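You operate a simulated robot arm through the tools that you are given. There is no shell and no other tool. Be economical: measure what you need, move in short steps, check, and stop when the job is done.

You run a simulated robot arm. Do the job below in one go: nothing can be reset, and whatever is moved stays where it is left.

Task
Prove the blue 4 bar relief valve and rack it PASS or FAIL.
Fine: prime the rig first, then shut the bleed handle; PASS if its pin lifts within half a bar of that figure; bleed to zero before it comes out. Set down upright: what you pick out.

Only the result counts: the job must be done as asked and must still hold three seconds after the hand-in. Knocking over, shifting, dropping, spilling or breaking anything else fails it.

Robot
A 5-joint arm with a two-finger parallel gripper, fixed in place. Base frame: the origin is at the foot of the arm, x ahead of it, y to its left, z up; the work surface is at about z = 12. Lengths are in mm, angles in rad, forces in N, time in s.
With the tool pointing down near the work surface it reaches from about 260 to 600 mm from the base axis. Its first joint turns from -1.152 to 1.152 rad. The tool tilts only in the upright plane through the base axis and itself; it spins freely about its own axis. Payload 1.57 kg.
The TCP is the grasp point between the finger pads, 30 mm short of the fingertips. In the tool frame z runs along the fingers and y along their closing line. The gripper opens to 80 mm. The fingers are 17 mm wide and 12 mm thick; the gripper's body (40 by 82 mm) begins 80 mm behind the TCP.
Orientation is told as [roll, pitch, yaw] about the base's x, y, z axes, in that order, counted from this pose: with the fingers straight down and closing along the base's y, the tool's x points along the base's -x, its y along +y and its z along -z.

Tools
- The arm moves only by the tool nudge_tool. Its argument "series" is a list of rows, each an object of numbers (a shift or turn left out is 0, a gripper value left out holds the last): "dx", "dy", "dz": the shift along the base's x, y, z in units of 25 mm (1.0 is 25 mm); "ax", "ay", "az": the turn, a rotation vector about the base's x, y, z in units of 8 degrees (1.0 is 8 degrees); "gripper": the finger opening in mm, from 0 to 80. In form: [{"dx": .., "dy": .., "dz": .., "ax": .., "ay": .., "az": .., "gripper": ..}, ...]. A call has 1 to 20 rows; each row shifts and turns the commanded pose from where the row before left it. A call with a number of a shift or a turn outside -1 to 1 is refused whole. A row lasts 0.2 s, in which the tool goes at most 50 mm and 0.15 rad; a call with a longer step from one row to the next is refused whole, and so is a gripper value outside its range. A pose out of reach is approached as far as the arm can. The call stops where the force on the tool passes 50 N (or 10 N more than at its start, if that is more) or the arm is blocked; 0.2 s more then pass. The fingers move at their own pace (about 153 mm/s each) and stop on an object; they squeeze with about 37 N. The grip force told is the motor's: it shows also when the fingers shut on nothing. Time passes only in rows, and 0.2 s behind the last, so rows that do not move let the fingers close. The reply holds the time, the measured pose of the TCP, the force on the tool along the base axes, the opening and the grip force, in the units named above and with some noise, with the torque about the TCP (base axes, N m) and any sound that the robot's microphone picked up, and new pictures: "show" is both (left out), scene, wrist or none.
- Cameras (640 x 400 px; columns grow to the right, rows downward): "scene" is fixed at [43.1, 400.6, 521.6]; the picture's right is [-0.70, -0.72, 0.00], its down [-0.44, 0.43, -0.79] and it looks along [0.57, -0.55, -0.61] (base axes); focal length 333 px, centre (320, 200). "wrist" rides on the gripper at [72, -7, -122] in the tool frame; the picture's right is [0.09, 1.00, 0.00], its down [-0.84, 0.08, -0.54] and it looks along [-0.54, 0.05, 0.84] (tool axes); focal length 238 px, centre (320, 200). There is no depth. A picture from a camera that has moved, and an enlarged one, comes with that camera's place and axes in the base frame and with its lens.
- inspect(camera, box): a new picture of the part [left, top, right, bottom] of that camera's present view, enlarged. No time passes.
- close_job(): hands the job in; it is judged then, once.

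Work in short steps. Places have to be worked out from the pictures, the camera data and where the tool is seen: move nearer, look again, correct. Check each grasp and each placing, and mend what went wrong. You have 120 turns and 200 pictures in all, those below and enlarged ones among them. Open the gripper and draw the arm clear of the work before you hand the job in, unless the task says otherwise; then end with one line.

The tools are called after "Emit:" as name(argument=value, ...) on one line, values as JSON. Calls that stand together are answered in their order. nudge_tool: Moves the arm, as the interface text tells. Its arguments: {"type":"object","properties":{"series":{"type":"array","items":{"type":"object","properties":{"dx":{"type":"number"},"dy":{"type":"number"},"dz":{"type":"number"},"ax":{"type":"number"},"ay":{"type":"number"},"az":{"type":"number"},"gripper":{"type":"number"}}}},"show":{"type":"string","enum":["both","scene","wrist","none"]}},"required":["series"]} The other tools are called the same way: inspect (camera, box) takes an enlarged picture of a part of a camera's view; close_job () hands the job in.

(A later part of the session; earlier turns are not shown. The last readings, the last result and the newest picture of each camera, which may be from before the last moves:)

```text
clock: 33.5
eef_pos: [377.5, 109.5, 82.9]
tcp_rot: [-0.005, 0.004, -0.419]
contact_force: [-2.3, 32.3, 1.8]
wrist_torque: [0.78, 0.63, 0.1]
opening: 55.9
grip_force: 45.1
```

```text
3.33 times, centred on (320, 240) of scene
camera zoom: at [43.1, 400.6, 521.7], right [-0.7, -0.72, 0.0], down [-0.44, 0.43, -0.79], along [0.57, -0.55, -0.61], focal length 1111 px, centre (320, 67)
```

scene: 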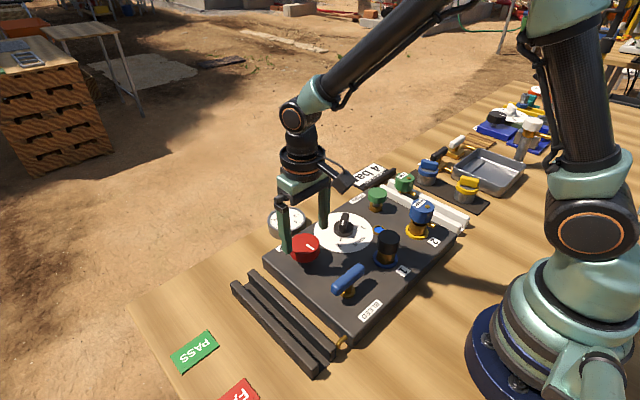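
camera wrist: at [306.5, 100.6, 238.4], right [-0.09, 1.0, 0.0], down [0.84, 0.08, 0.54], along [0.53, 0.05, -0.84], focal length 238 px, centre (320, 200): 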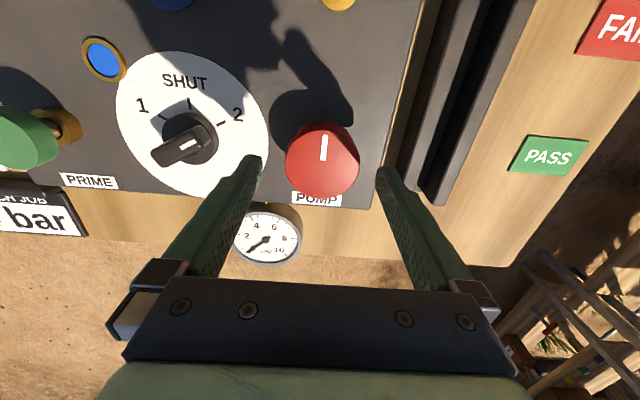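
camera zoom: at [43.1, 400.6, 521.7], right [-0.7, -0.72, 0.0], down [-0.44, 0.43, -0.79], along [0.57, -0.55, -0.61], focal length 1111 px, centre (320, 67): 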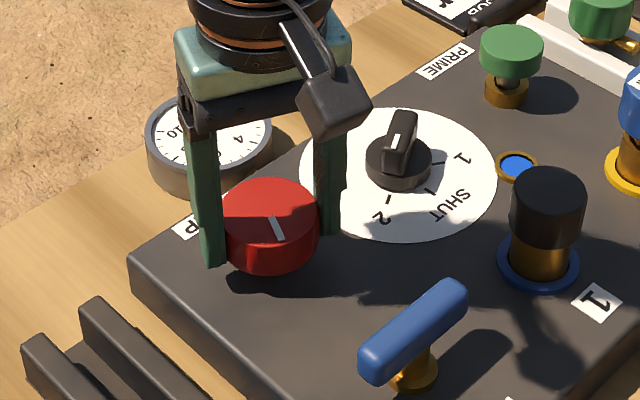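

The knob rotates with the gripper. I look for the gauge and the valve pin.

Emit:
inspect(camera="wrist", box=[0, 0, 640, 400])

Emit:
inspect(camera="scene", box=[260, 190, 340, 250])

Emit:
inspect(camera="scene", box=[390, 180, 470, 240])

```text
1.00 times, centred on (320, 200) of wrist (not enlarged: the box is as wide or as high as the picture)
camera zoom: at [309.6, 133.5, 203.5], right [0.32, 0.95, 0.0], down [0.8, -0.27, 0.54], along [0.51, -0.17, -0.84], focal length 238 px, centre (320, 200)
```

zoom: 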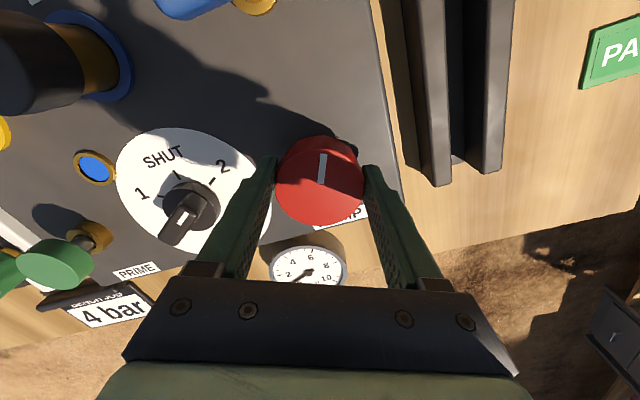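

```text
6.67 times, centred on (300, 220) of scene
camera zoom: at [43.1, 400.6, 521.7], right [-0.7, -0.72, 0.0], down [-0.44, 0.43, -0.79], along [0.57, -0.55, -0.61], focal length 2223 px, centre (453, 67)
```

zoom: 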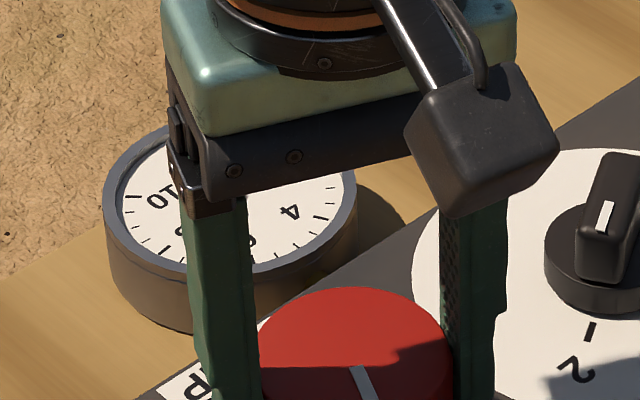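

```text
6.67 times, centred on (430, 210) of scene
camera zoom: at [43.1, 400.6, 521.7], right [-0.7, -0.72, 0.0], down [-0.44, 0.43, -0.79], along [0.57, -0.55, -0.61], focal length 2223 px, centre (-413, 133)
```

zoom: 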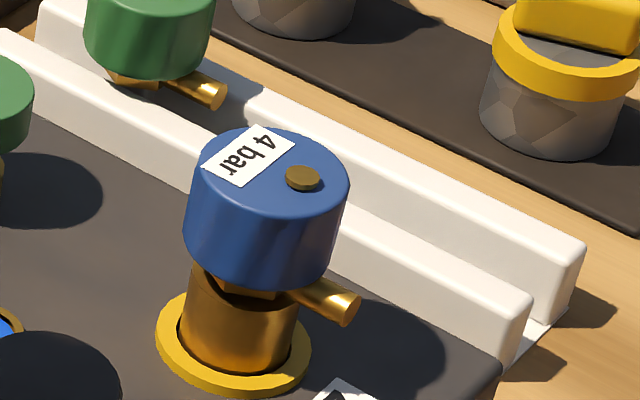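

The wrist camera sees the gauge; I enlarge it.

Emit:
inspect(camera="wrist", box=[260, 235, 356, 295])

```text
6.67 times, centred on (308, 265) of wrist
camera zoom: at [309.6, 133.5, 203.5], right [0.32, 0.95, 0.0], down [0.8, -0.27, 0.54], along [0.51, -0.17, -0.84], focal length 1589 px, centre (400, -233)
```

zoom: 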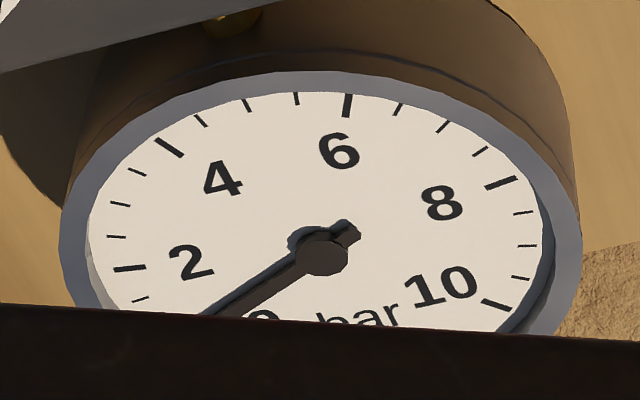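

The gauge (0.5 bar ticks) reads near zero, needle partly hidden. I turn on another 32° and re-read.

Emit:
nudge_tool(series=[{"az": -0.6, "dy": 0.05}, {"az": -0.6}, {"az": -0.6}, {"az": -0.6}, {"az": -0.6}, {"az": -0.6}, {"az": -0.4}, {}], show="wrist")

Emit:
inspect(camera="scene", box=[240, 180, 400, 300])

```text
clock: 35.3
eef_pos: [379.5, 112.6, 83.2]
tcp_rot: [0.002, 0.0, -0.976]
contact_force: [16.8, 33.4, -28.1]
wrist_torque: [0.43, 0.3, 0.16]
opening: 55.6
grip_force: 44.8
camera wrist: at [332.8, 167.3, 203.8], right [0.77, 0.63, 0.0], down [0.53, -0.65, 0.54], along [0.34, -0.42, -0.84], focal length 238 px, centre (320, 200)
```

wrist: 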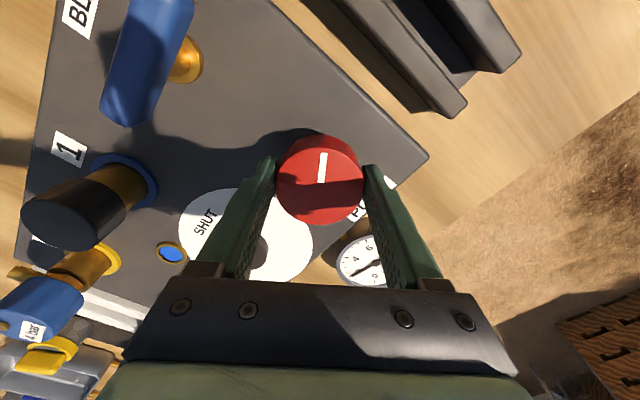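

```text
3.33 times, centred on (320, 240) of scene
camera zoom: at [43.2, 400.6, 521.6], right [-0.7, -0.72, 0.0], down [-0.44, 0.43, -0.79], along [0.57, -0.55, -0.61], focal length 1111 px, centre (320, 67)
```

zoom: 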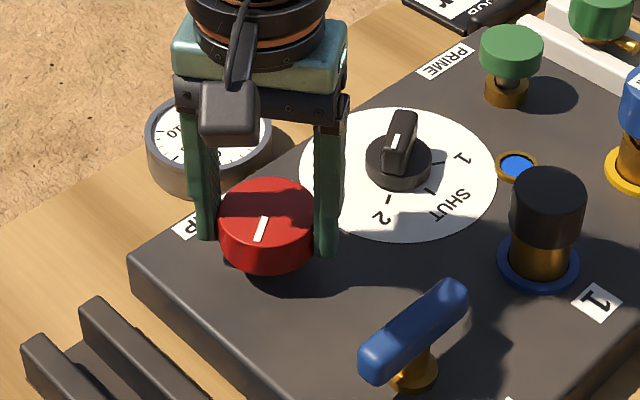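

Emit:
inspect(camera="wrist", box=[325, 228, 405, 292])

```text
6.25 times, centred on (365, 260) of wrist
camera zoom: at [332.8, 167.3, 203.8], right [0.77, 0.63, 0.0], down [0.53, -0.65, 0.54], along [0.34, -0.42, -0.84], focal length 1490 px, centre (39, -175)
```

zoom: 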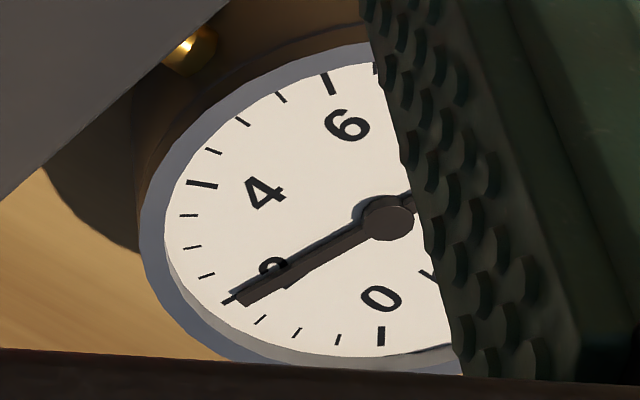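

The gauge now reads about 2 bar, so the bleed is shut and pumping works. I continue about 28°.

Emit:
nudge_tool(series=[{"az": -0.5, "dy": 0.04, "dx": 0.02}, {"az": -0.5}, {"az": -0.5}, {"az": -0.5}, {"az": -0.5}, {"az": -0.5}, {"az": -0.5}, {}], show="wrist")

Emit:
inspect(camera="scene", box=[400, 190, 450, 230])

Emit:
inspect(camera="scene", box=[250, 190, 330, 250])

```text
clock: 37.1
eef_pos: [379.8, 113.2, 83.0]
tcp_rot: [0.007, 0.002, -1.468]
contact_force: [22.3, 18.1, -13.9]
wrist_torque: [0.22, 0.52, 0.07]
opening: 55.7
grip_force: 45.1
camera wrist: at [365.4, 182.5, 204.1], right [0.98, 0.19, 0.01], down [0.16, -0.83, 0.54], along [0.11, -0.53, -0.84], focal length 238 px, centre (320, 200)
```

wrist: 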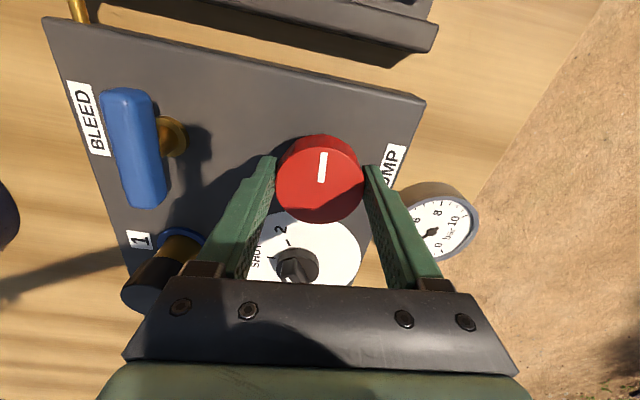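

```text
10.00 times, centred on (425, 210) of scene
camera zoom: at [43.2, 400.6, 521.6], right [-0.7, -0.72, 0.0], down [-0.44, 0.43, -0.79], along [0.57, -0.55, -0.61], focal length 3334 px, centre (-730, 100)
```

zoom: 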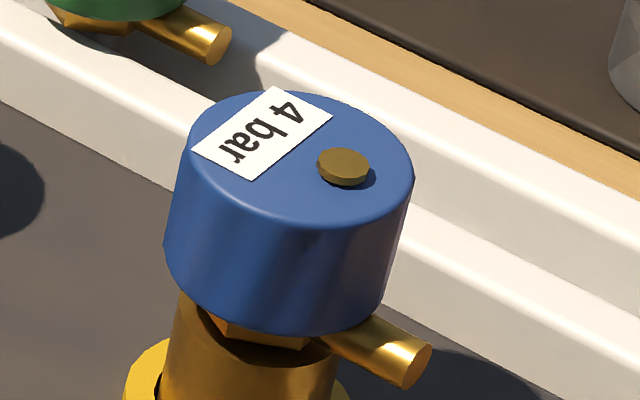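

```text
6.67 times, centred on (290, 220) of scene
camera zoom: at [43.2, 400.6, 521.6], right [-0.7, -0.72, 0.0], down [-0.44, 0.43, -0.79], along [0.57, -0.55, -0.61], focal length 2223 px, centre (520, 67)
```

zoom: 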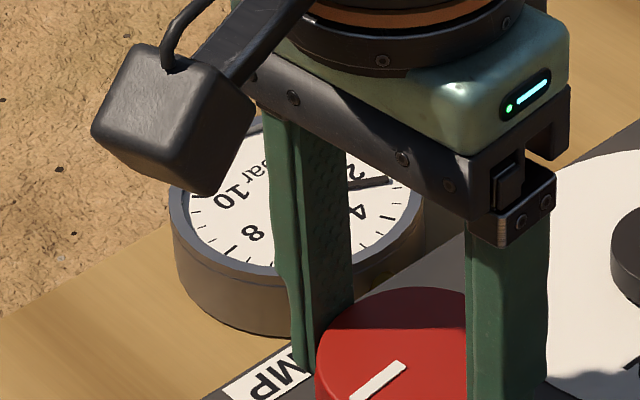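

About 2.7–3 bar; the pin is still down. I now take small steps (≈8°) and watch the pin and gauge.

Emit:
nudge_tool(series=[{"az": -0.5, "dx": 0.03, "dy": 0.02}, {"az": -0.5}, {}], show="none")

Emit:
inspect(camera="scene", box=[400, 190, 450, 230])

Emit:
inspect(camera="scene", box=[265, 200, 315, 240])

Emit:
inspect(camera="wrist", box=[360, 160, 520, 280])

```text
clock: 37.9
eef_pos: [379.3, 112.0, 83.2]
tcp_rot: [0.006, 0.001, -1.61]
contact_force: [17.2, 1.2, 4.4]
wrist_torque: [0.28, -0.03, 0.05]
opening: 55.8
grip_force: 45.0
```

```text
10.00 times, centred on (425, 210) of scene
camera zoom: at [43.1, 400.6, 521.7], right [-0.7, -0.72, 0.0], down [-0.44, 0.43, -0.79], along [0.57, -0.55, -0.61], focal length 3334 px, centre (-730, 100)
```

zoom: 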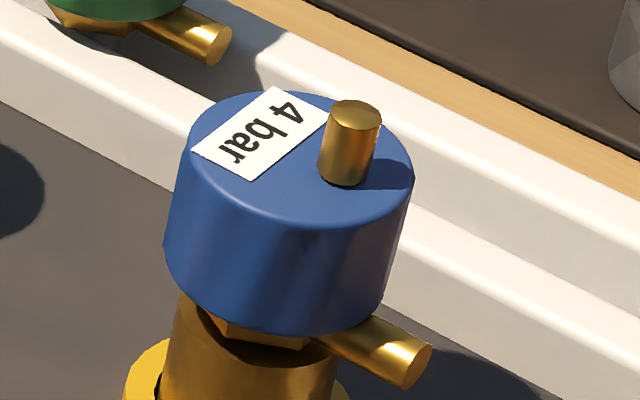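

```text
10.00 times, centred on (290, 220) of scene
camera zoom: at [43.1, 400.6, 521.7], right [-0.7, -0.72, 0.0], down [-0.44, 0.43, -0.79], along [0.57, -0.55, -0.61], focal length 3334 px, centre (620, 0)
```

zoom: 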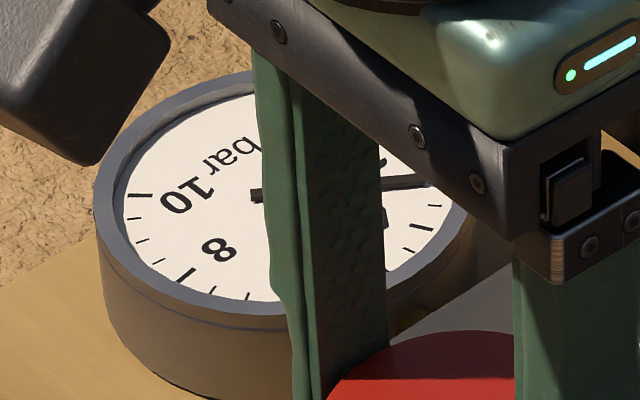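

```text
3.33 times, centred on (440, 220) of wrist
camera zoom: at [376.1, 183.8, 204.1], right [1.0, 0.05, 0.01], down [0.04, -0.84, 0.54], along [0.03, -0.54, -0.84], focal length 794 px, centre (-80, 133)
```

zoom: 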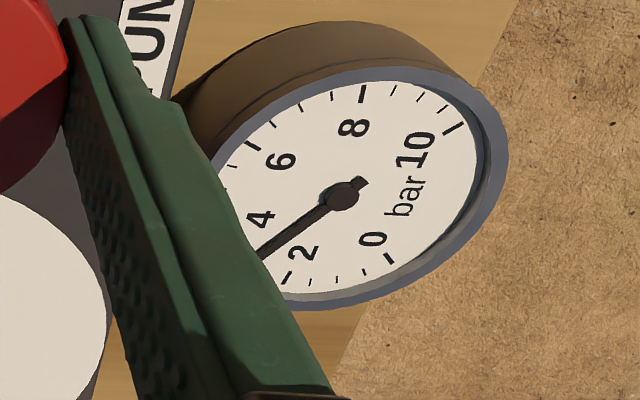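

The pin has popped. Working the gauge face out (27°/bar), the needle stands at about 3.0 bar, below 3.5, which points to FAIL. I'll check the gauge from a clear view once the gripper is off the knob.

Emit:
nudge_tool(series=[{"gripper": 76}, {}, {}, {"dz": 1}, {"dz": 1}, {"dz": 1}, {"dz": 1}, {"dz": 1, "dx": -0.5}, {"dx": -1}, {"dx": -1}, {"dx": -1}, {}], show="scene")

Emit:
inspect(camera="scene", box=[261, 200, 311, 240])

Emit:
inspect(camera="scene", box=[400, 190, 450, 230])

```text
clock: 40.5
eef_pos: [290.3, 113.1, 206.4]
tcp_rot: [0.0, -0.001, -1.607]
contact_force: [0.5, 0.4, -0.2]
wrist_torque: [0.04, 0.02, -0.02]
opening: 76.0
grip_force: 0.0
```

scene: 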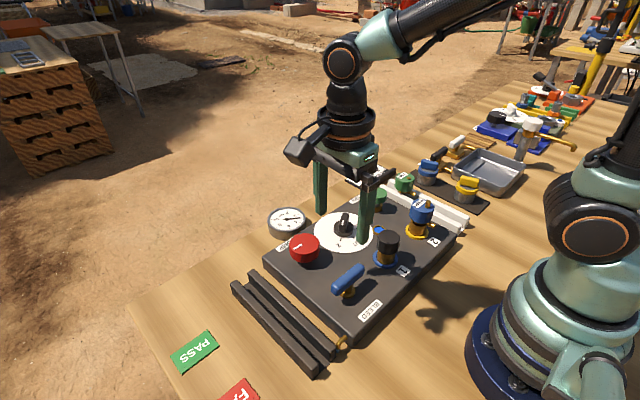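

```text
10.00 times, centred on (286, 220) of scene
camera zoom: at [43.1, 400.6, 521.6], right [-0.7, -0.72, 0.0], down [-0.44, 0.43, -0.79], along [0.57, -0.55, -0.61], focal length 3334 px, centre (660, 0)
```

zoom: 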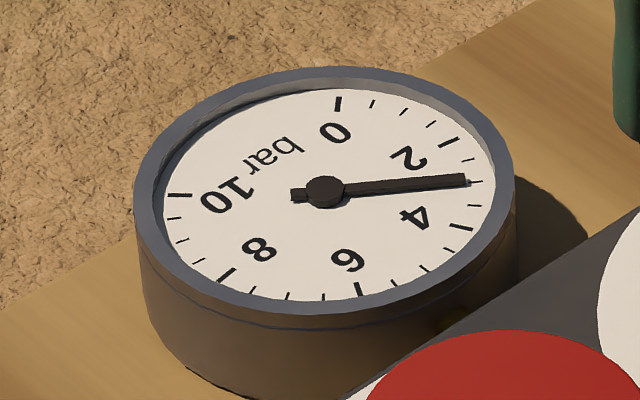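

```text
10.00 times, centred on (425, 210) of scene
camera zoom: at [43.1, 400.6, 521.6], right [-0.7, -0.72, 0.0], down [-0.44, 0.43, -0.79], along [0.57, -0.55, -0.61], focal length 3334 px, centre (-730, 100)
```

zoom: 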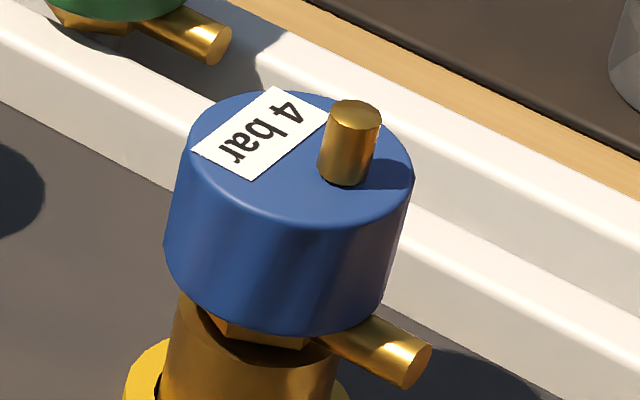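

Clear reading: 3.0 bar with pin up (it was about 2.85 with the pin still down) → FAIL. Now I open the bleed: back over the handle, already oriented for it.

Emit:
nudge_tool(series=[{"gripper": 46, "dx": -0.8, "dy": -0.1}, {"dz": -1}, {"dz": -1}, {"dz": -1}, {"dz": -0.4}, {}], show="wrist")

Emit:
inspect(camera="scene", box=[280, 220, 440, 340])

```text
clock: 41.9
eef_pos: [269.0, 109.7, 122.4]
tcp_rot: [0.001, -0.002, -1.607]
contact_force: [-0.3, -0.8, -0.7]
wrist_torque: [0.02, 0.0, 0.05]
opening: 46.2
grip_force: 0.2
camera wrist: at [266.9, 181.3, 243.2], right [1.0, 0.06, 0.0], down [0.05, -0.84, 0.54], along [0.03, -0.54, -0.84], focal length 238 px, centre (320, 200)
```

wrist: 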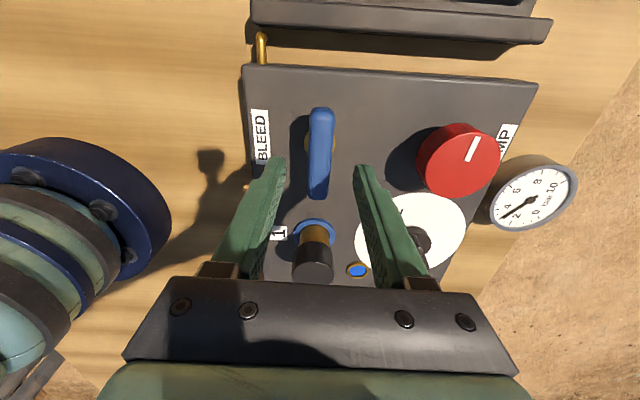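

```text
3.33 times, centred on (360, 280) of scene
camera zoom: at [43.1, 400.6, 521.6], right [-0.7, -0.72, 0.0], down [-0.44, 0.43, -0.79], along [0.57, -0.55, -0.61], focal length 1111 px, centre (187, -67)
```

zoom: 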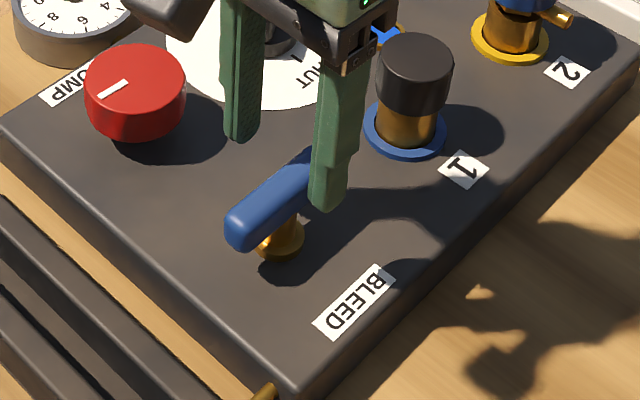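

Aligned around the bar. I descend, cage it at 23 mm and turn counter-clockwise through 90°.

Emit:
nudge_tool(series=[{"dz": -0.6, "dx": 0.04}, {"dz": -0.6}, {"dz": -0.4}, {"gripper": 23}, {}, {"az": 0.7}, {"az": 0.7}, {"az": 0.7}, {"az": 0.7}, {"az": 0.7}, {"az": 0.7}, {"az": 0.7}, {"az": 0.7}, {"az": 0.7}, {"az": 0.7}, {"az": 0.7}, {"az": 0.7}, {"az": 0.7}, {}], show="none")

Emit:
inspect(camera="scene", box=[280, 220, 440, 340])

```text
clock: 45.9
eef_pos: [271.3, 111.1, 82.1]
tcp_rot: [-0.006, 0.005, -0.334]
contact_force: [-5.4, -8.7, -2.5]
wrist_torque: [0.02, -0.02, -0.12]
opening: 31.0
grip_force: 4.5
```

```text
3.33 times, centred on (360, 280) of scene
camera zoom: at [43.1, 400.6, 521.6], right [-0.7, -0.72, 0.0], down [-0.44, 0.43, -0.79], along [0.57, -0.55, -0.61], focal length 1111 px, centre (187, -67)
```

zoom: 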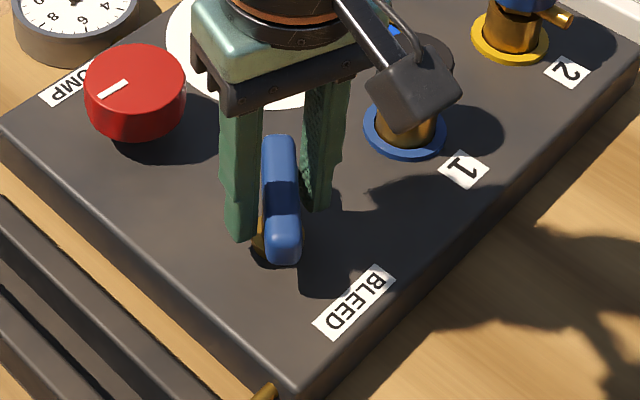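

The handle lags at about half-way. I rotate on and squeeze to swing it square.

Emit:
nudge_tool(series=[{"az": 0.7}, {"az": 0.7}, {"az": 0.7}, {"gripper": 10}, {}, {}], show="none")

Emit:
inspect(camera="scene", box=[280, 220, 440, 340])

```text
clock: 47.3
eef_pos: [271.6, 111.3, 83.8]
tcp_rot: [-0.001, 0.005, -0.041]
contact_force: [4.9, -12.6, -0.2]
wrist_torque: [-0.06, -0.04, 0.13]
opening: 20.3
grip_force: 5.9
```

```text
3.33 times, centred on (360, 280) of scene
camera zoom: at [43.1, 400.6, 521.6], right [-0.7, -0.72, 0.0], down [-0.44, 0.43, -0.79], along [0.57, -0.55, -0.61], focal length 1111 px, centre (187, -67)
```

zoom: 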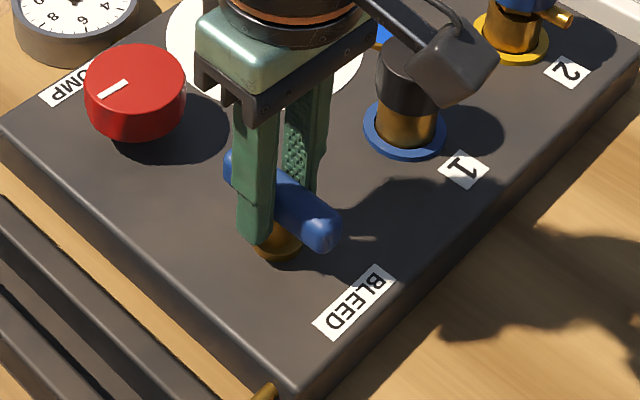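

Handle is back along x (open). I finish squeezing it square, release, rise, and check the gauge and pin.

Emit:
nudge_tool(series=[{"az": 0.3, "gripper": 0}, {}, {}, {"gripper": 46}, {}, {"dz": 1}, {"dz": 1}, {"dz": 1}, {"dz": 1}, {"dz": 1}, {"dz": 0.5}, {}], show="wrist")

Emit:
inspect(camera="scene", box=[261, 200, 311, 240])

Emit:
inspect(camera="scene", box=[320, 180, 480, 300])

```text
clock: 49.9
eef_pos: [270.1, 110.8, 221.4]
tcp_rot: [-0.003, 0.008, 0.001]
contact_force: [0.5, 0.4, 0.6]
wrist_torque: [0.03, -0.02, 0.0]
opening: 45.8
grip_force: 0.1
camera wrist: at [200.4, 103.5, 342.7], right [-0.09, 1.0, 0.0], down [0.84, 0.08, 0.54], along [0.53, 0.05, -0.84], focal length 238 px, centre (320, 200)
```

wrist: 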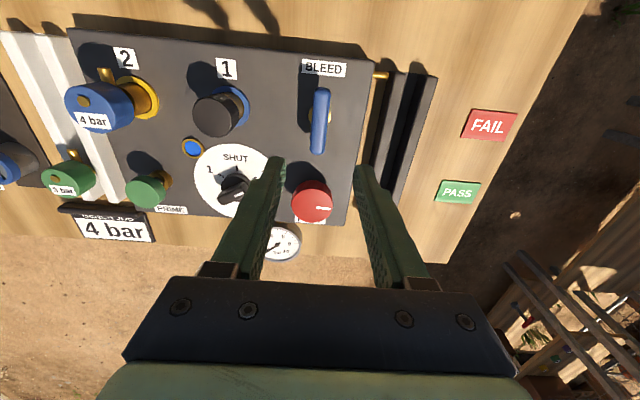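

```text
10.00 times, centred on (286, 220) of scene
camera zoom: at [43.1, 400.6, 521.6], right [-0.7, -0.72, 0.0], down [-0.44, 0.43, -0.79], along [0.57, -0.55, -0.61], focal length 3334 px, centre (660, 0)
```

zoom: 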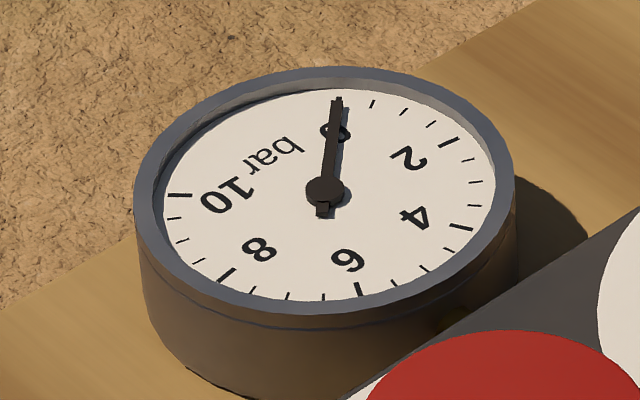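

```text
3.33 times, centred on (400, 240) of scene
camera zoom: at [43.1, 400.6, 521.6], right [-0.7, -0.72, 0.0], down [-0.44, 0.43, -0.79], along [0.57, -0.55, -0.61], focal length 1111 px, centre (53, 67)
```

zoom: 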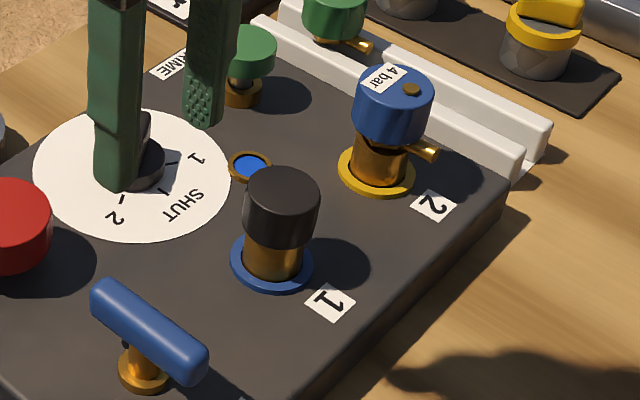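

Gauge at zero and pin reset. Before pulling the valve I look closely at the PASS/FAIL plates and the dark rack to learn what "rack" is.

Emit:
nudge_tool(series=[{"dy": 1}, {"dy": 1}, {"dy": 1}, {"dy": 1}, {"dy": 1}, {"dx": 0.5, "dy": 0.5}, {}], show="wrist")

Emit:
inspect(camera="wrist", box=[300, 0, 560, 180])

Emit:
inspect(camera="scene", box=[140, 300, 300, 400])

Emit:
inspect(camera="scene", box=[220, 250, 360, 380])

Emit:
inspect(camera="scene", box=[380, 160, 480, 240])

```text
clock: 51.5
eef_pos: [284.9, 247.7, 221.6]
tcp_rot: [-0.007, 0.003, 0.0]
contact_force: [0.6, 0.3, -0.1]
wrist_torque: [0.03, 0.0, 0.01]
opening: 46.0
grip_force: 0.1
camera wrist: at [214.3, 240.6, 342.3], right [-0.09, 1.0, 0.0], down [0.84, 0.08, 0.54], along [0.53, 0.05, -0.84], focal length 238 px, centre (320, 200)
```

wrist: 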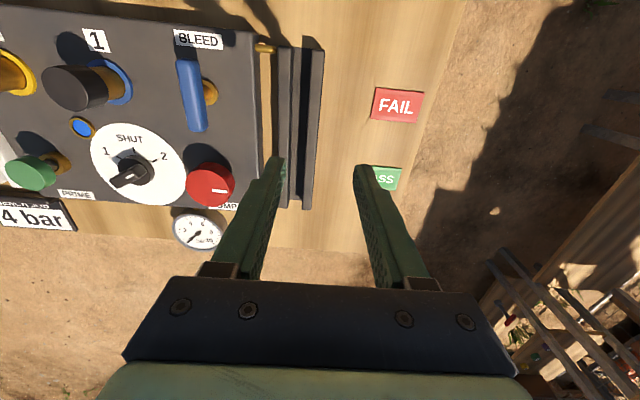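

```text
2.22 times, centred on (430, 90) of wrist
camera zoom: at [214.3, 240.6, 342.3], right [-0.09, 1.0, 0.0], down [0.84, 0.08, 0.54], along [0.53, 0.05, -0.84], focal length 530 px, centre (76, 444)
```

zoom: 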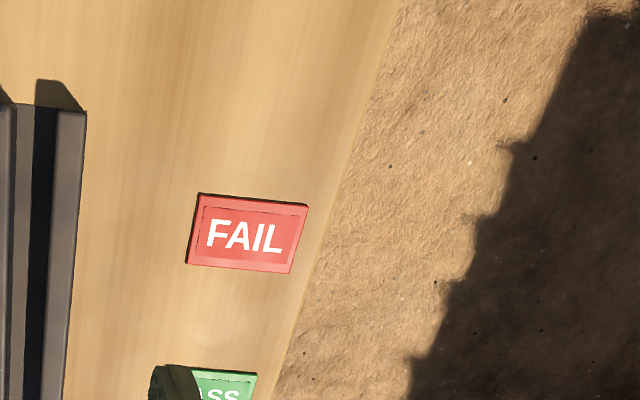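

```text
4.00 times, centred on (220, 350) of scene
camera zoom: at [43.1, 400.6, 521.6], right [-0.7, -0.72, 0.0], down [-0.44, 0.43, -0.79], along [0.57, -0.55, -0.61], focal length 1334 px, centre (720, -400)
```

zoom: 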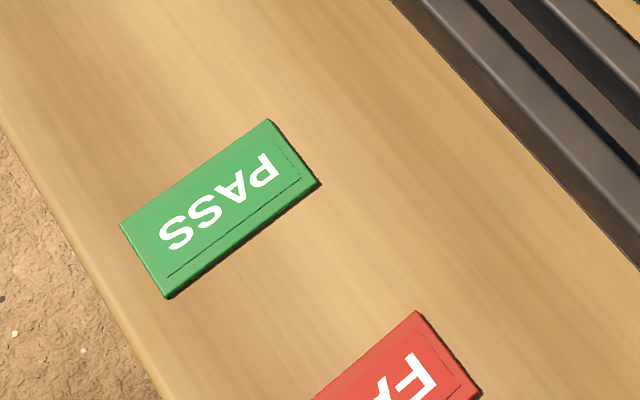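

```text
3.08 times, centred on (290, 315) of scene
camera zoom: at [43.1, 400.6, 521.6], right [-0.7, -0.72, 0.0], down [-0.44, 0.43, -0.79], along [0.57, -0.55, -0.61], focal length 1026 px, centre (412, -154)
```

zoom: 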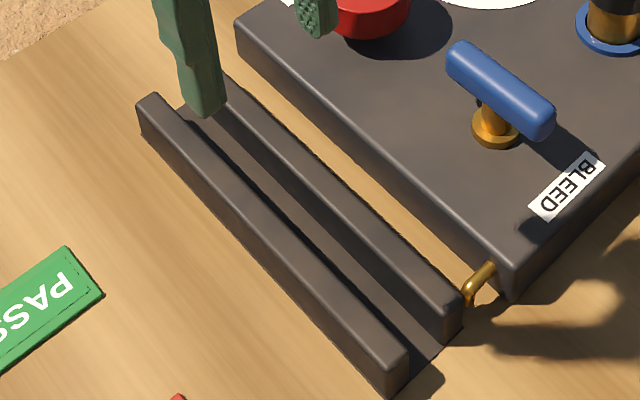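

```text
5.00 times, centred on (430, 200) of scene
camera zoom: at [43.1, 400.6, 521.6], right [-0.7, -0.72, 0.0], down [-0.44, 0.43, -0.79], along [0.57, -0.55, -0.61], focal length 1667 px, centre (-230, 200)
```

zoom: 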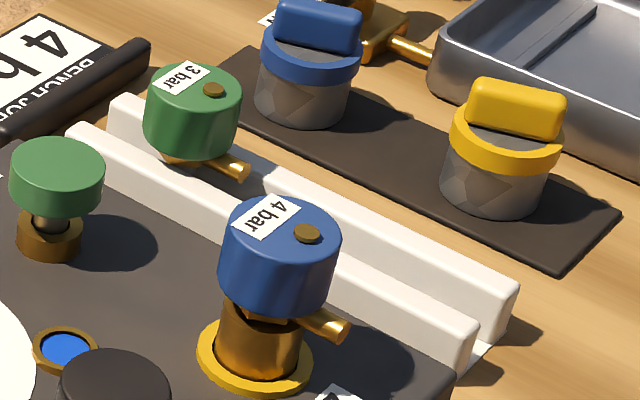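

I measure the dark rack's extents against the tiles.

Emit:
inspect(camera="wrist", box=[220, 20, 420, 145])

Emit:
inspect(camera="wrist", box=[220, 120, 420, 245])

```text
3.20 times, centred on (320, 82) of wrist
camera zoom: at [214.3, 240.6, 342.3], right [-0.09, 1.0, 0.0], down [0.84, 0.08, 0.54], along [0.53, 0.05, -0.84], focal length 763 px, centre (320, 576)
```

zoom: 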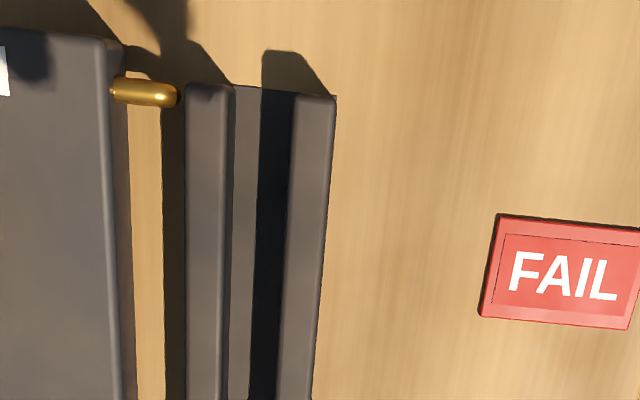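

```text
3.20 times, centred on (320, 182) of wrist
camera zoom: at [214.3, 240.6, 342.3], right [-0.09, 1.0, 0.0], down [0.84, 0.08, 0.54], along [0.53, 0.05, -0.84], focal length 763 px, centre (320, 256)
```

zoom: 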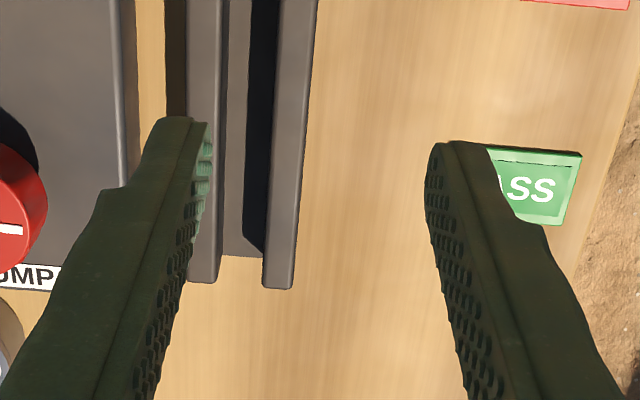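

The tiles sit exactly opposite the two halves of the dark rack (rack x≈215–427; FAIL tile x≈267, PASS x≈372), so FAIL is the near half of the dark rack. Now I go over the blue valve at about (270, -112), staying high.

Emit:
nudge_tool(series=[{"gripper": 78, "dy": -1}, {"dy": -1}, {"dy": -1}, {"dy": -1}, {"dy": -1}, {"dy": -1}, {"dy": -1}, {"dy": -1}, {"dy": -1}, {"dy": -1}, {"dy": -1}, {"dy": -1}, {"dy": -1}, {"dy": -1}, {"dy": -0.4, "dx": -0.3}, {"dx": -0.3}, {"dz": -1}, {"dz": -1}, {}])

Emit:
inspect(camera="wrist", box=[200, 40, 440, 220])

```text
clock: 55.5
eef_pos: [269.3, -112.9, 168.6]
tcp_rot: [0.001, 0.004, 0.0]
contact_force: [-0.4, 0.3, 0.2]
wrist_torque: [0.0, 0.0, 0.0]
opening: 78.0
grip_force: 0.0
camera wrist: at [198.6, -120.5, 290.7], right [-0.09, 1.0, 0.0], down [0.84, 0.08, 0.54], along [0.54, 0.05, -0.84], focal length 238 px, centre (320, 200)
```

scene: 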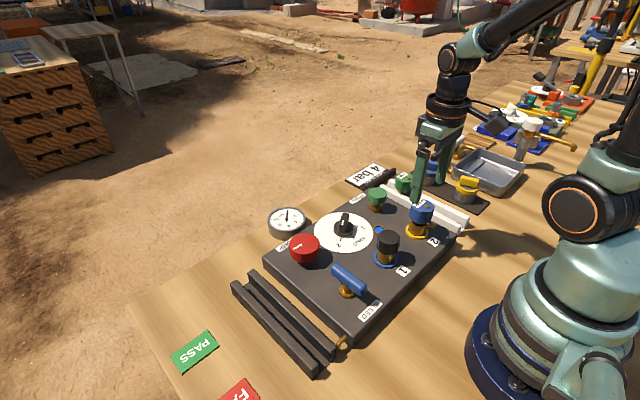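
wrist: 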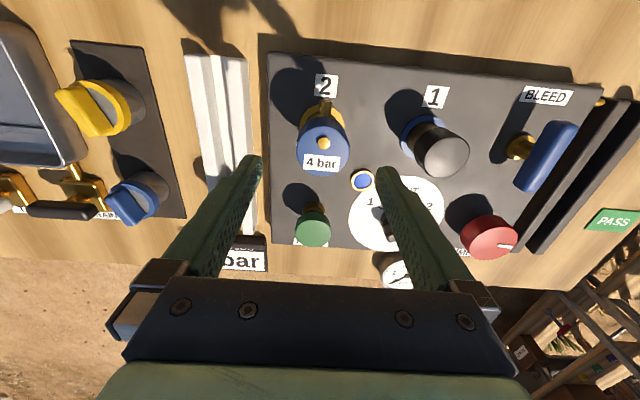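

```text
2.22 times, centred on (320, 130) of wrist
camera zoom: at [198.6, -120.5, 290.7], right [-0.09, 1.0, 0.0], down [0.84, 0.08, 0.54], along [0.54, 0.05, -0.84], focal length 530 px, centre (320, 356)
```

zoom: 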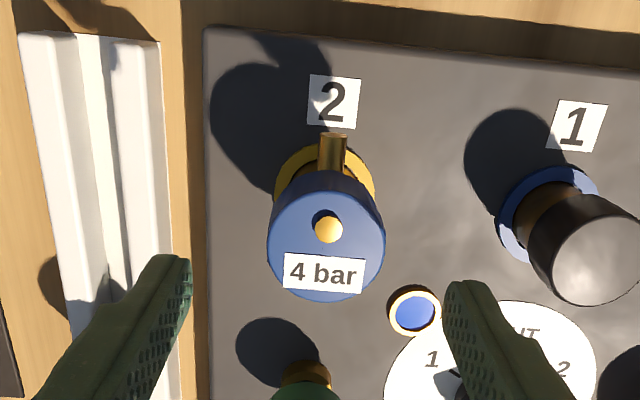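

Valve cap centre ≈ (273, -111), Ø≈46, top z≈94. I lower to TCP z≈100 so the tips stay above the cap's underside.

Emit:
nudge_tool(series=[{"dx": 0.14, "dy": 0.07, "dz": -0.7}, {"dz": -0.7}, {"dz": -0.7}, {"dz": -0.65}, {}], show="wrist")

Emit:
inspect(camera="scene", box=[380, 150, 480, 250])

```text
clock: 56.7
eef_pos: [271.1, -107.4, 102.7]
tcp_rot: [0.003, 0.007, 0.0]
contact_force: [-0.1, -0.4, 0.1]
wrist_torque: [-0.02, 0.0, 0.01]
opening: 78.2
grip_force: 0.0
camera wrist: at [201.3, -117.0, 223.5], right [-0.09, 1.0, 0.0], down [0.84, 0.08, 0.54], along [0.54, 0.05, -0.84], focal length 238 px, centre (320, 200)
```

wrist: 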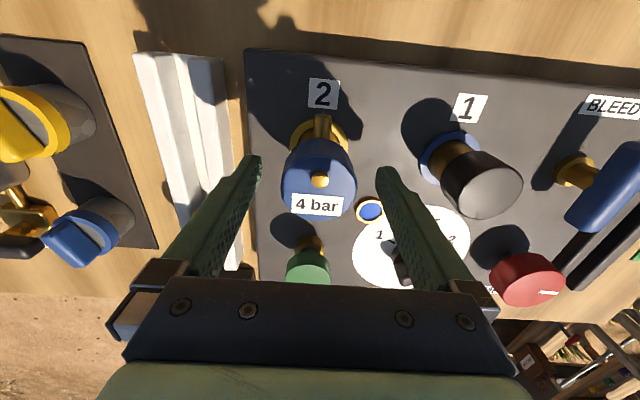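

```text
4.00 times, centred on (430, 200) of scene
camera zoom: at [43.1, 400.6, 521.6], right [-0.7, -0.72, 0.0], down [-0.44, 0.43, -0.79], along [0.57, -0.55, -0.61], focal length 1334 px, centre (-120, 200)
```

zoom: 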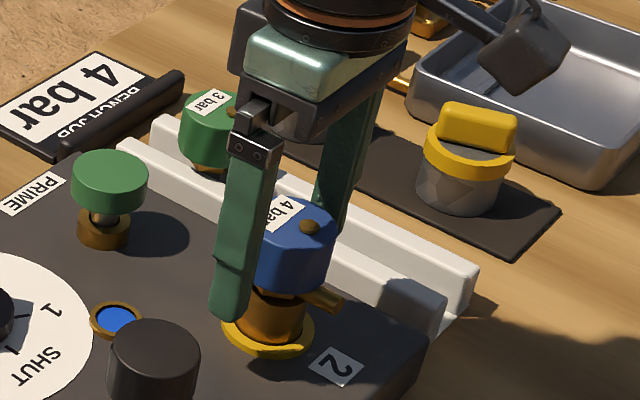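

Centred between the fingers. I close on the cap.

Emit:
nudge_tool(series=[{"gripper": 56}, {"gripper": 50}, {}, {"gripper": 30}, {}, {}], show="none")

Emit:
inspect(camera="scene", box=[380, 150, 480, 250])

```text
clock: 58.1
eef_pos: [271.7, -108.0, 102.0]
tcp_rot: [0.0, 0.006, 0.002]
contact_force: [-0.7, -2.1, 0.6]
wrist_torque: [-0.1, 0.03, 0.0]
opening: 43.1
grip_force: 36.8
```

```text
4.00 times, centred on (430, 200) of scene
camera zoom: at [43.1, 400.6, 521.6], right [-0.7, -0.72, 0.0], down [-0.44, 0.43, -0.79], along [0.57, -0.55, -0.61], focal length 1334 px, centre (-120, 200)
```

zoom: 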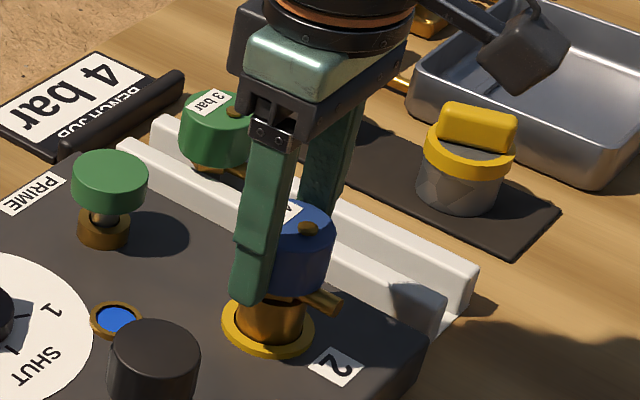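

Held at 43 mm with no side load. I lift gently.

Emit:
nudge_tool(series=[{"dz": 0.2}, {"dz": 0.2}, {"dz": 0.3}, {}], show="none")

Emit:
inspect(camera="scene", box=[380, 150, 480, 250])

```text
clock: 59.1
eef_pos: [272.7, -107.6, 119.0]
tcp_rot: [0.002, 0.004, 0.0]
contact_force: [-0.1, 0.0, -2.0]
wrist_torque: [0.0, -0.02, 0.02]
opening: 43.1
grip_force: 36.9
```

```text
4.00 times, centred on (430, 200) of scene
camera zoom: at [43.1, 400.6, 521.6], right [-0.7, -0.72, 0.0], down [-0.44, 0.43, -0.79], along [0.57, -0.55, -0.61], focal length 1334 px, centre (-120, 200)
```

zoom: 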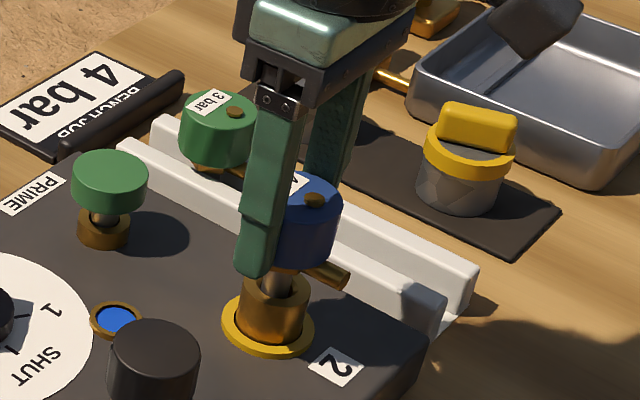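

It slides out freely (≈2 N). I lift clear.

Emit:
nudge_tool(series=[{"dz": 0.6}, {"dz": 0.6}, {"dz": 0.8}, {"dz": 0.8}, {"dz": 0.8}, {"dz": 0.8}, {}])

Emit:
inspect(camera="scene", box=[380, 100, 480, 240])

```text
clock: 60.7
eef_pos: [272.7, -110.5, 230.0]
tcp_rot: [0.0, 0.005, 0.001]
contact_force: [-0.1, 0.2, -1.3]
wrist_torque: [0.03, 0.01, 0.0]
opening: 43.2
grip_force: 37.1
camera wrist: at [201.9, -118.8, 351.7], right [-0.09, 1.0, 0.0], down [0.84, 0.08, 0.54], along [0.54, 0.05, -0.84], focal length 238 px, centre (320, 200)
```

scene: 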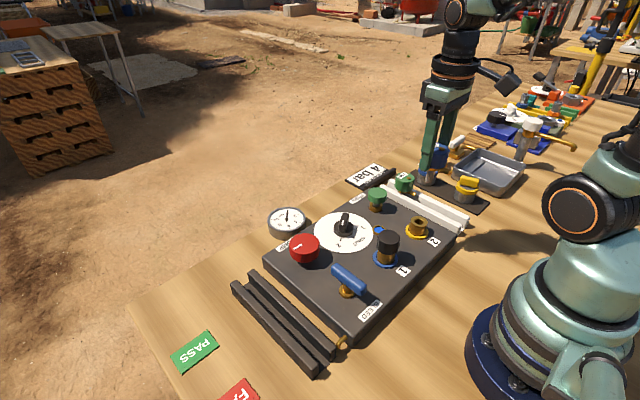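
wrist: 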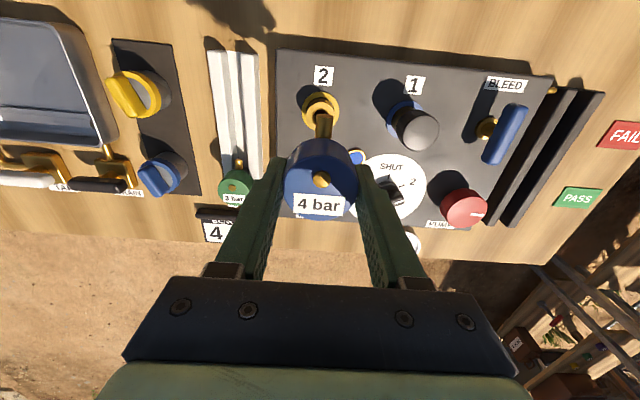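

```text
2.86 times, centred on (430, 170) of scene
camera zoom: at [43.1, 400.6, 521.6], right [-0.7, -0.72, 0.0], down [-0.44, 0.43, -0.79], along [0.57, -0.55, -0.61], focal length 953 px, centre (6, 286)
```

zoom: 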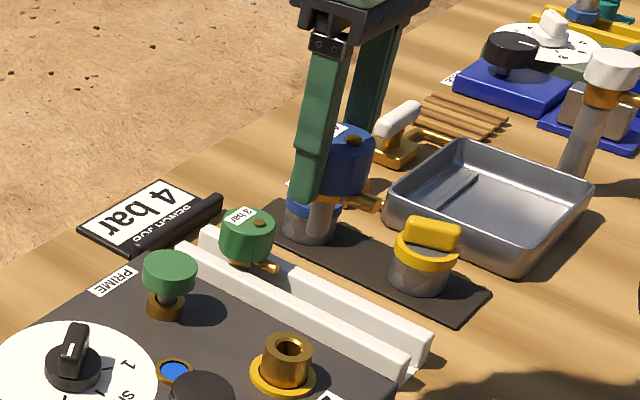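

The valve is clear: a thin grey stem under the cap, nozzle towards -x. I look closely at the fingertip level relative to the cap's underside.

Emit:
inspect(camera="scene", box=[410, 130, 450, 190])

Emit:
inspect(camera="scene", box=[385, 165, 425, 205])

```text
6.67 times, centred on (430, 160) of scene
camera zoom: at [43.1, 400.6, 521.6], right [-0.7, -0.72, 0.0], down [-0.44, 0.43, -0.79], along [0.57, -0.55, -0.61], focal length 2223 px, centre (-413, 467)
```

zoom: 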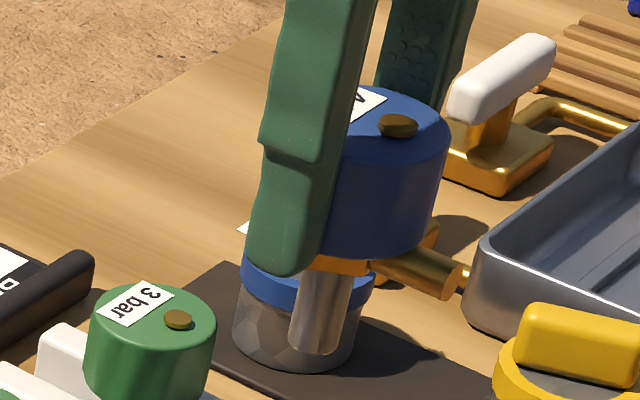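

```text
10.00 times, centred on (405, 185) of scene
camera zoom: at [43.1, 400.6, 521.6], right [-0.7, -0.72, 0.0], down [-0.44, 0.43, -0.79], along [0.57, -0.55, -0.61], focal length 3334 px, centre (-530, 350)
```

zoom: 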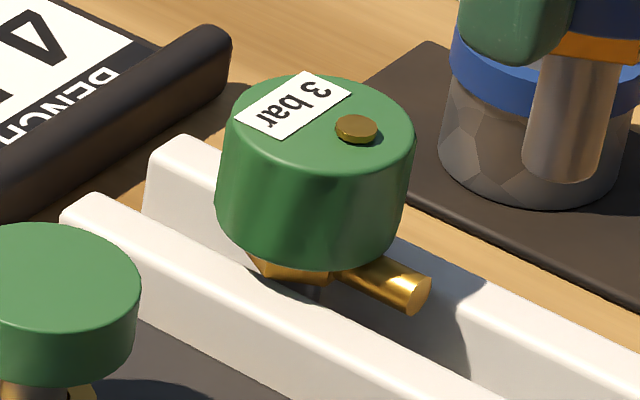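

The racked green valve rests with its hex on the rails and stem in the slot, nozzle along it; I'll do the same. I carry the valve over to the dark rack's FAIL half, high up.

Emit:
nudge_tool(series=[{"dx": 0.5, "dy": 0.7}, {"dx": 0.5, "dy": 1}, {"dy": 1}, {"dy": 1}, {"dy": 1}, {"dy": 1}, {"dy": 1}, {"dy": 1}, {"dy": 1}, {"dy": 1}, {"dy": 1}, {"dy": 1}, {"dx": -0.5, "dy": 1}, {"dx": -0.7, "dy": 0.5}, {}])

Emit:
inspect(camera="wrist", box=[200, 20, 440, 200])

```text
clock: 63.9
eef_pos: [268.0, 219.5, 229.0]
tcp_rot: [-0.005, 0.005, -0.003]
contact_force: [-0.3, 0.1, -2.1]
wrist_torque: [0.03, 0.02, 0.0]
opening: 43.1
grip_force: 37.0
camera wrist: at [197.9, 212.7, 350.7], right [-0.09, 1.0, 0.0], down [0.84, 0.08, 0.54], along [0.53, 0.05, -0.84], focal length 238 px, centre (320, 200)
```

scene: 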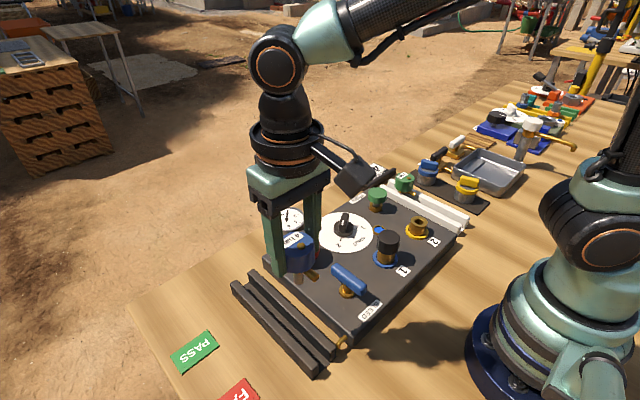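
wrist: 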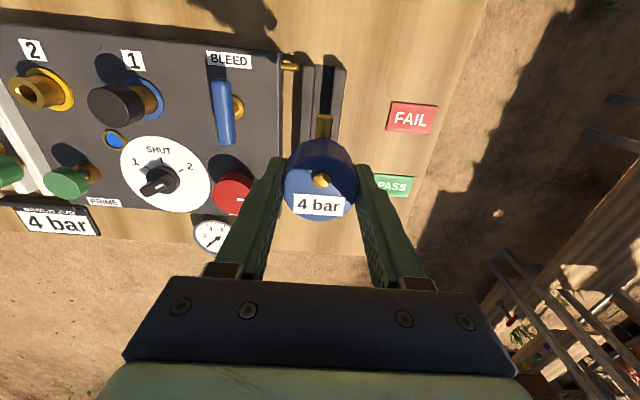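

```text
2.22 times, centred on (320, 110) of wrist
camera zoom: at [197.9, 212.7, 350.7], right [-0.09, 1.0, 0.0], down [0.84, 0.08, 0.54], along [0.53, 0.05, -0.84], focal length 530 px, centre (320, 400)
```

zoom: 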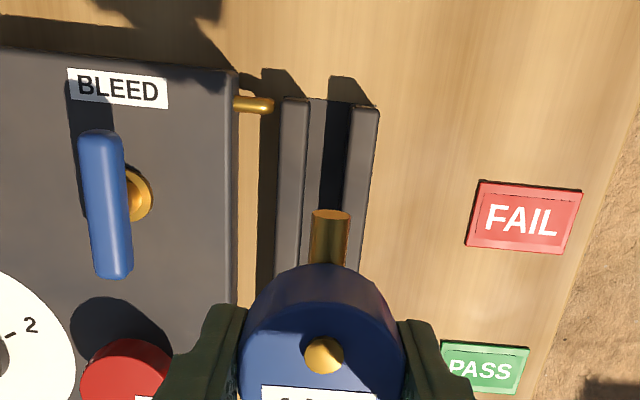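

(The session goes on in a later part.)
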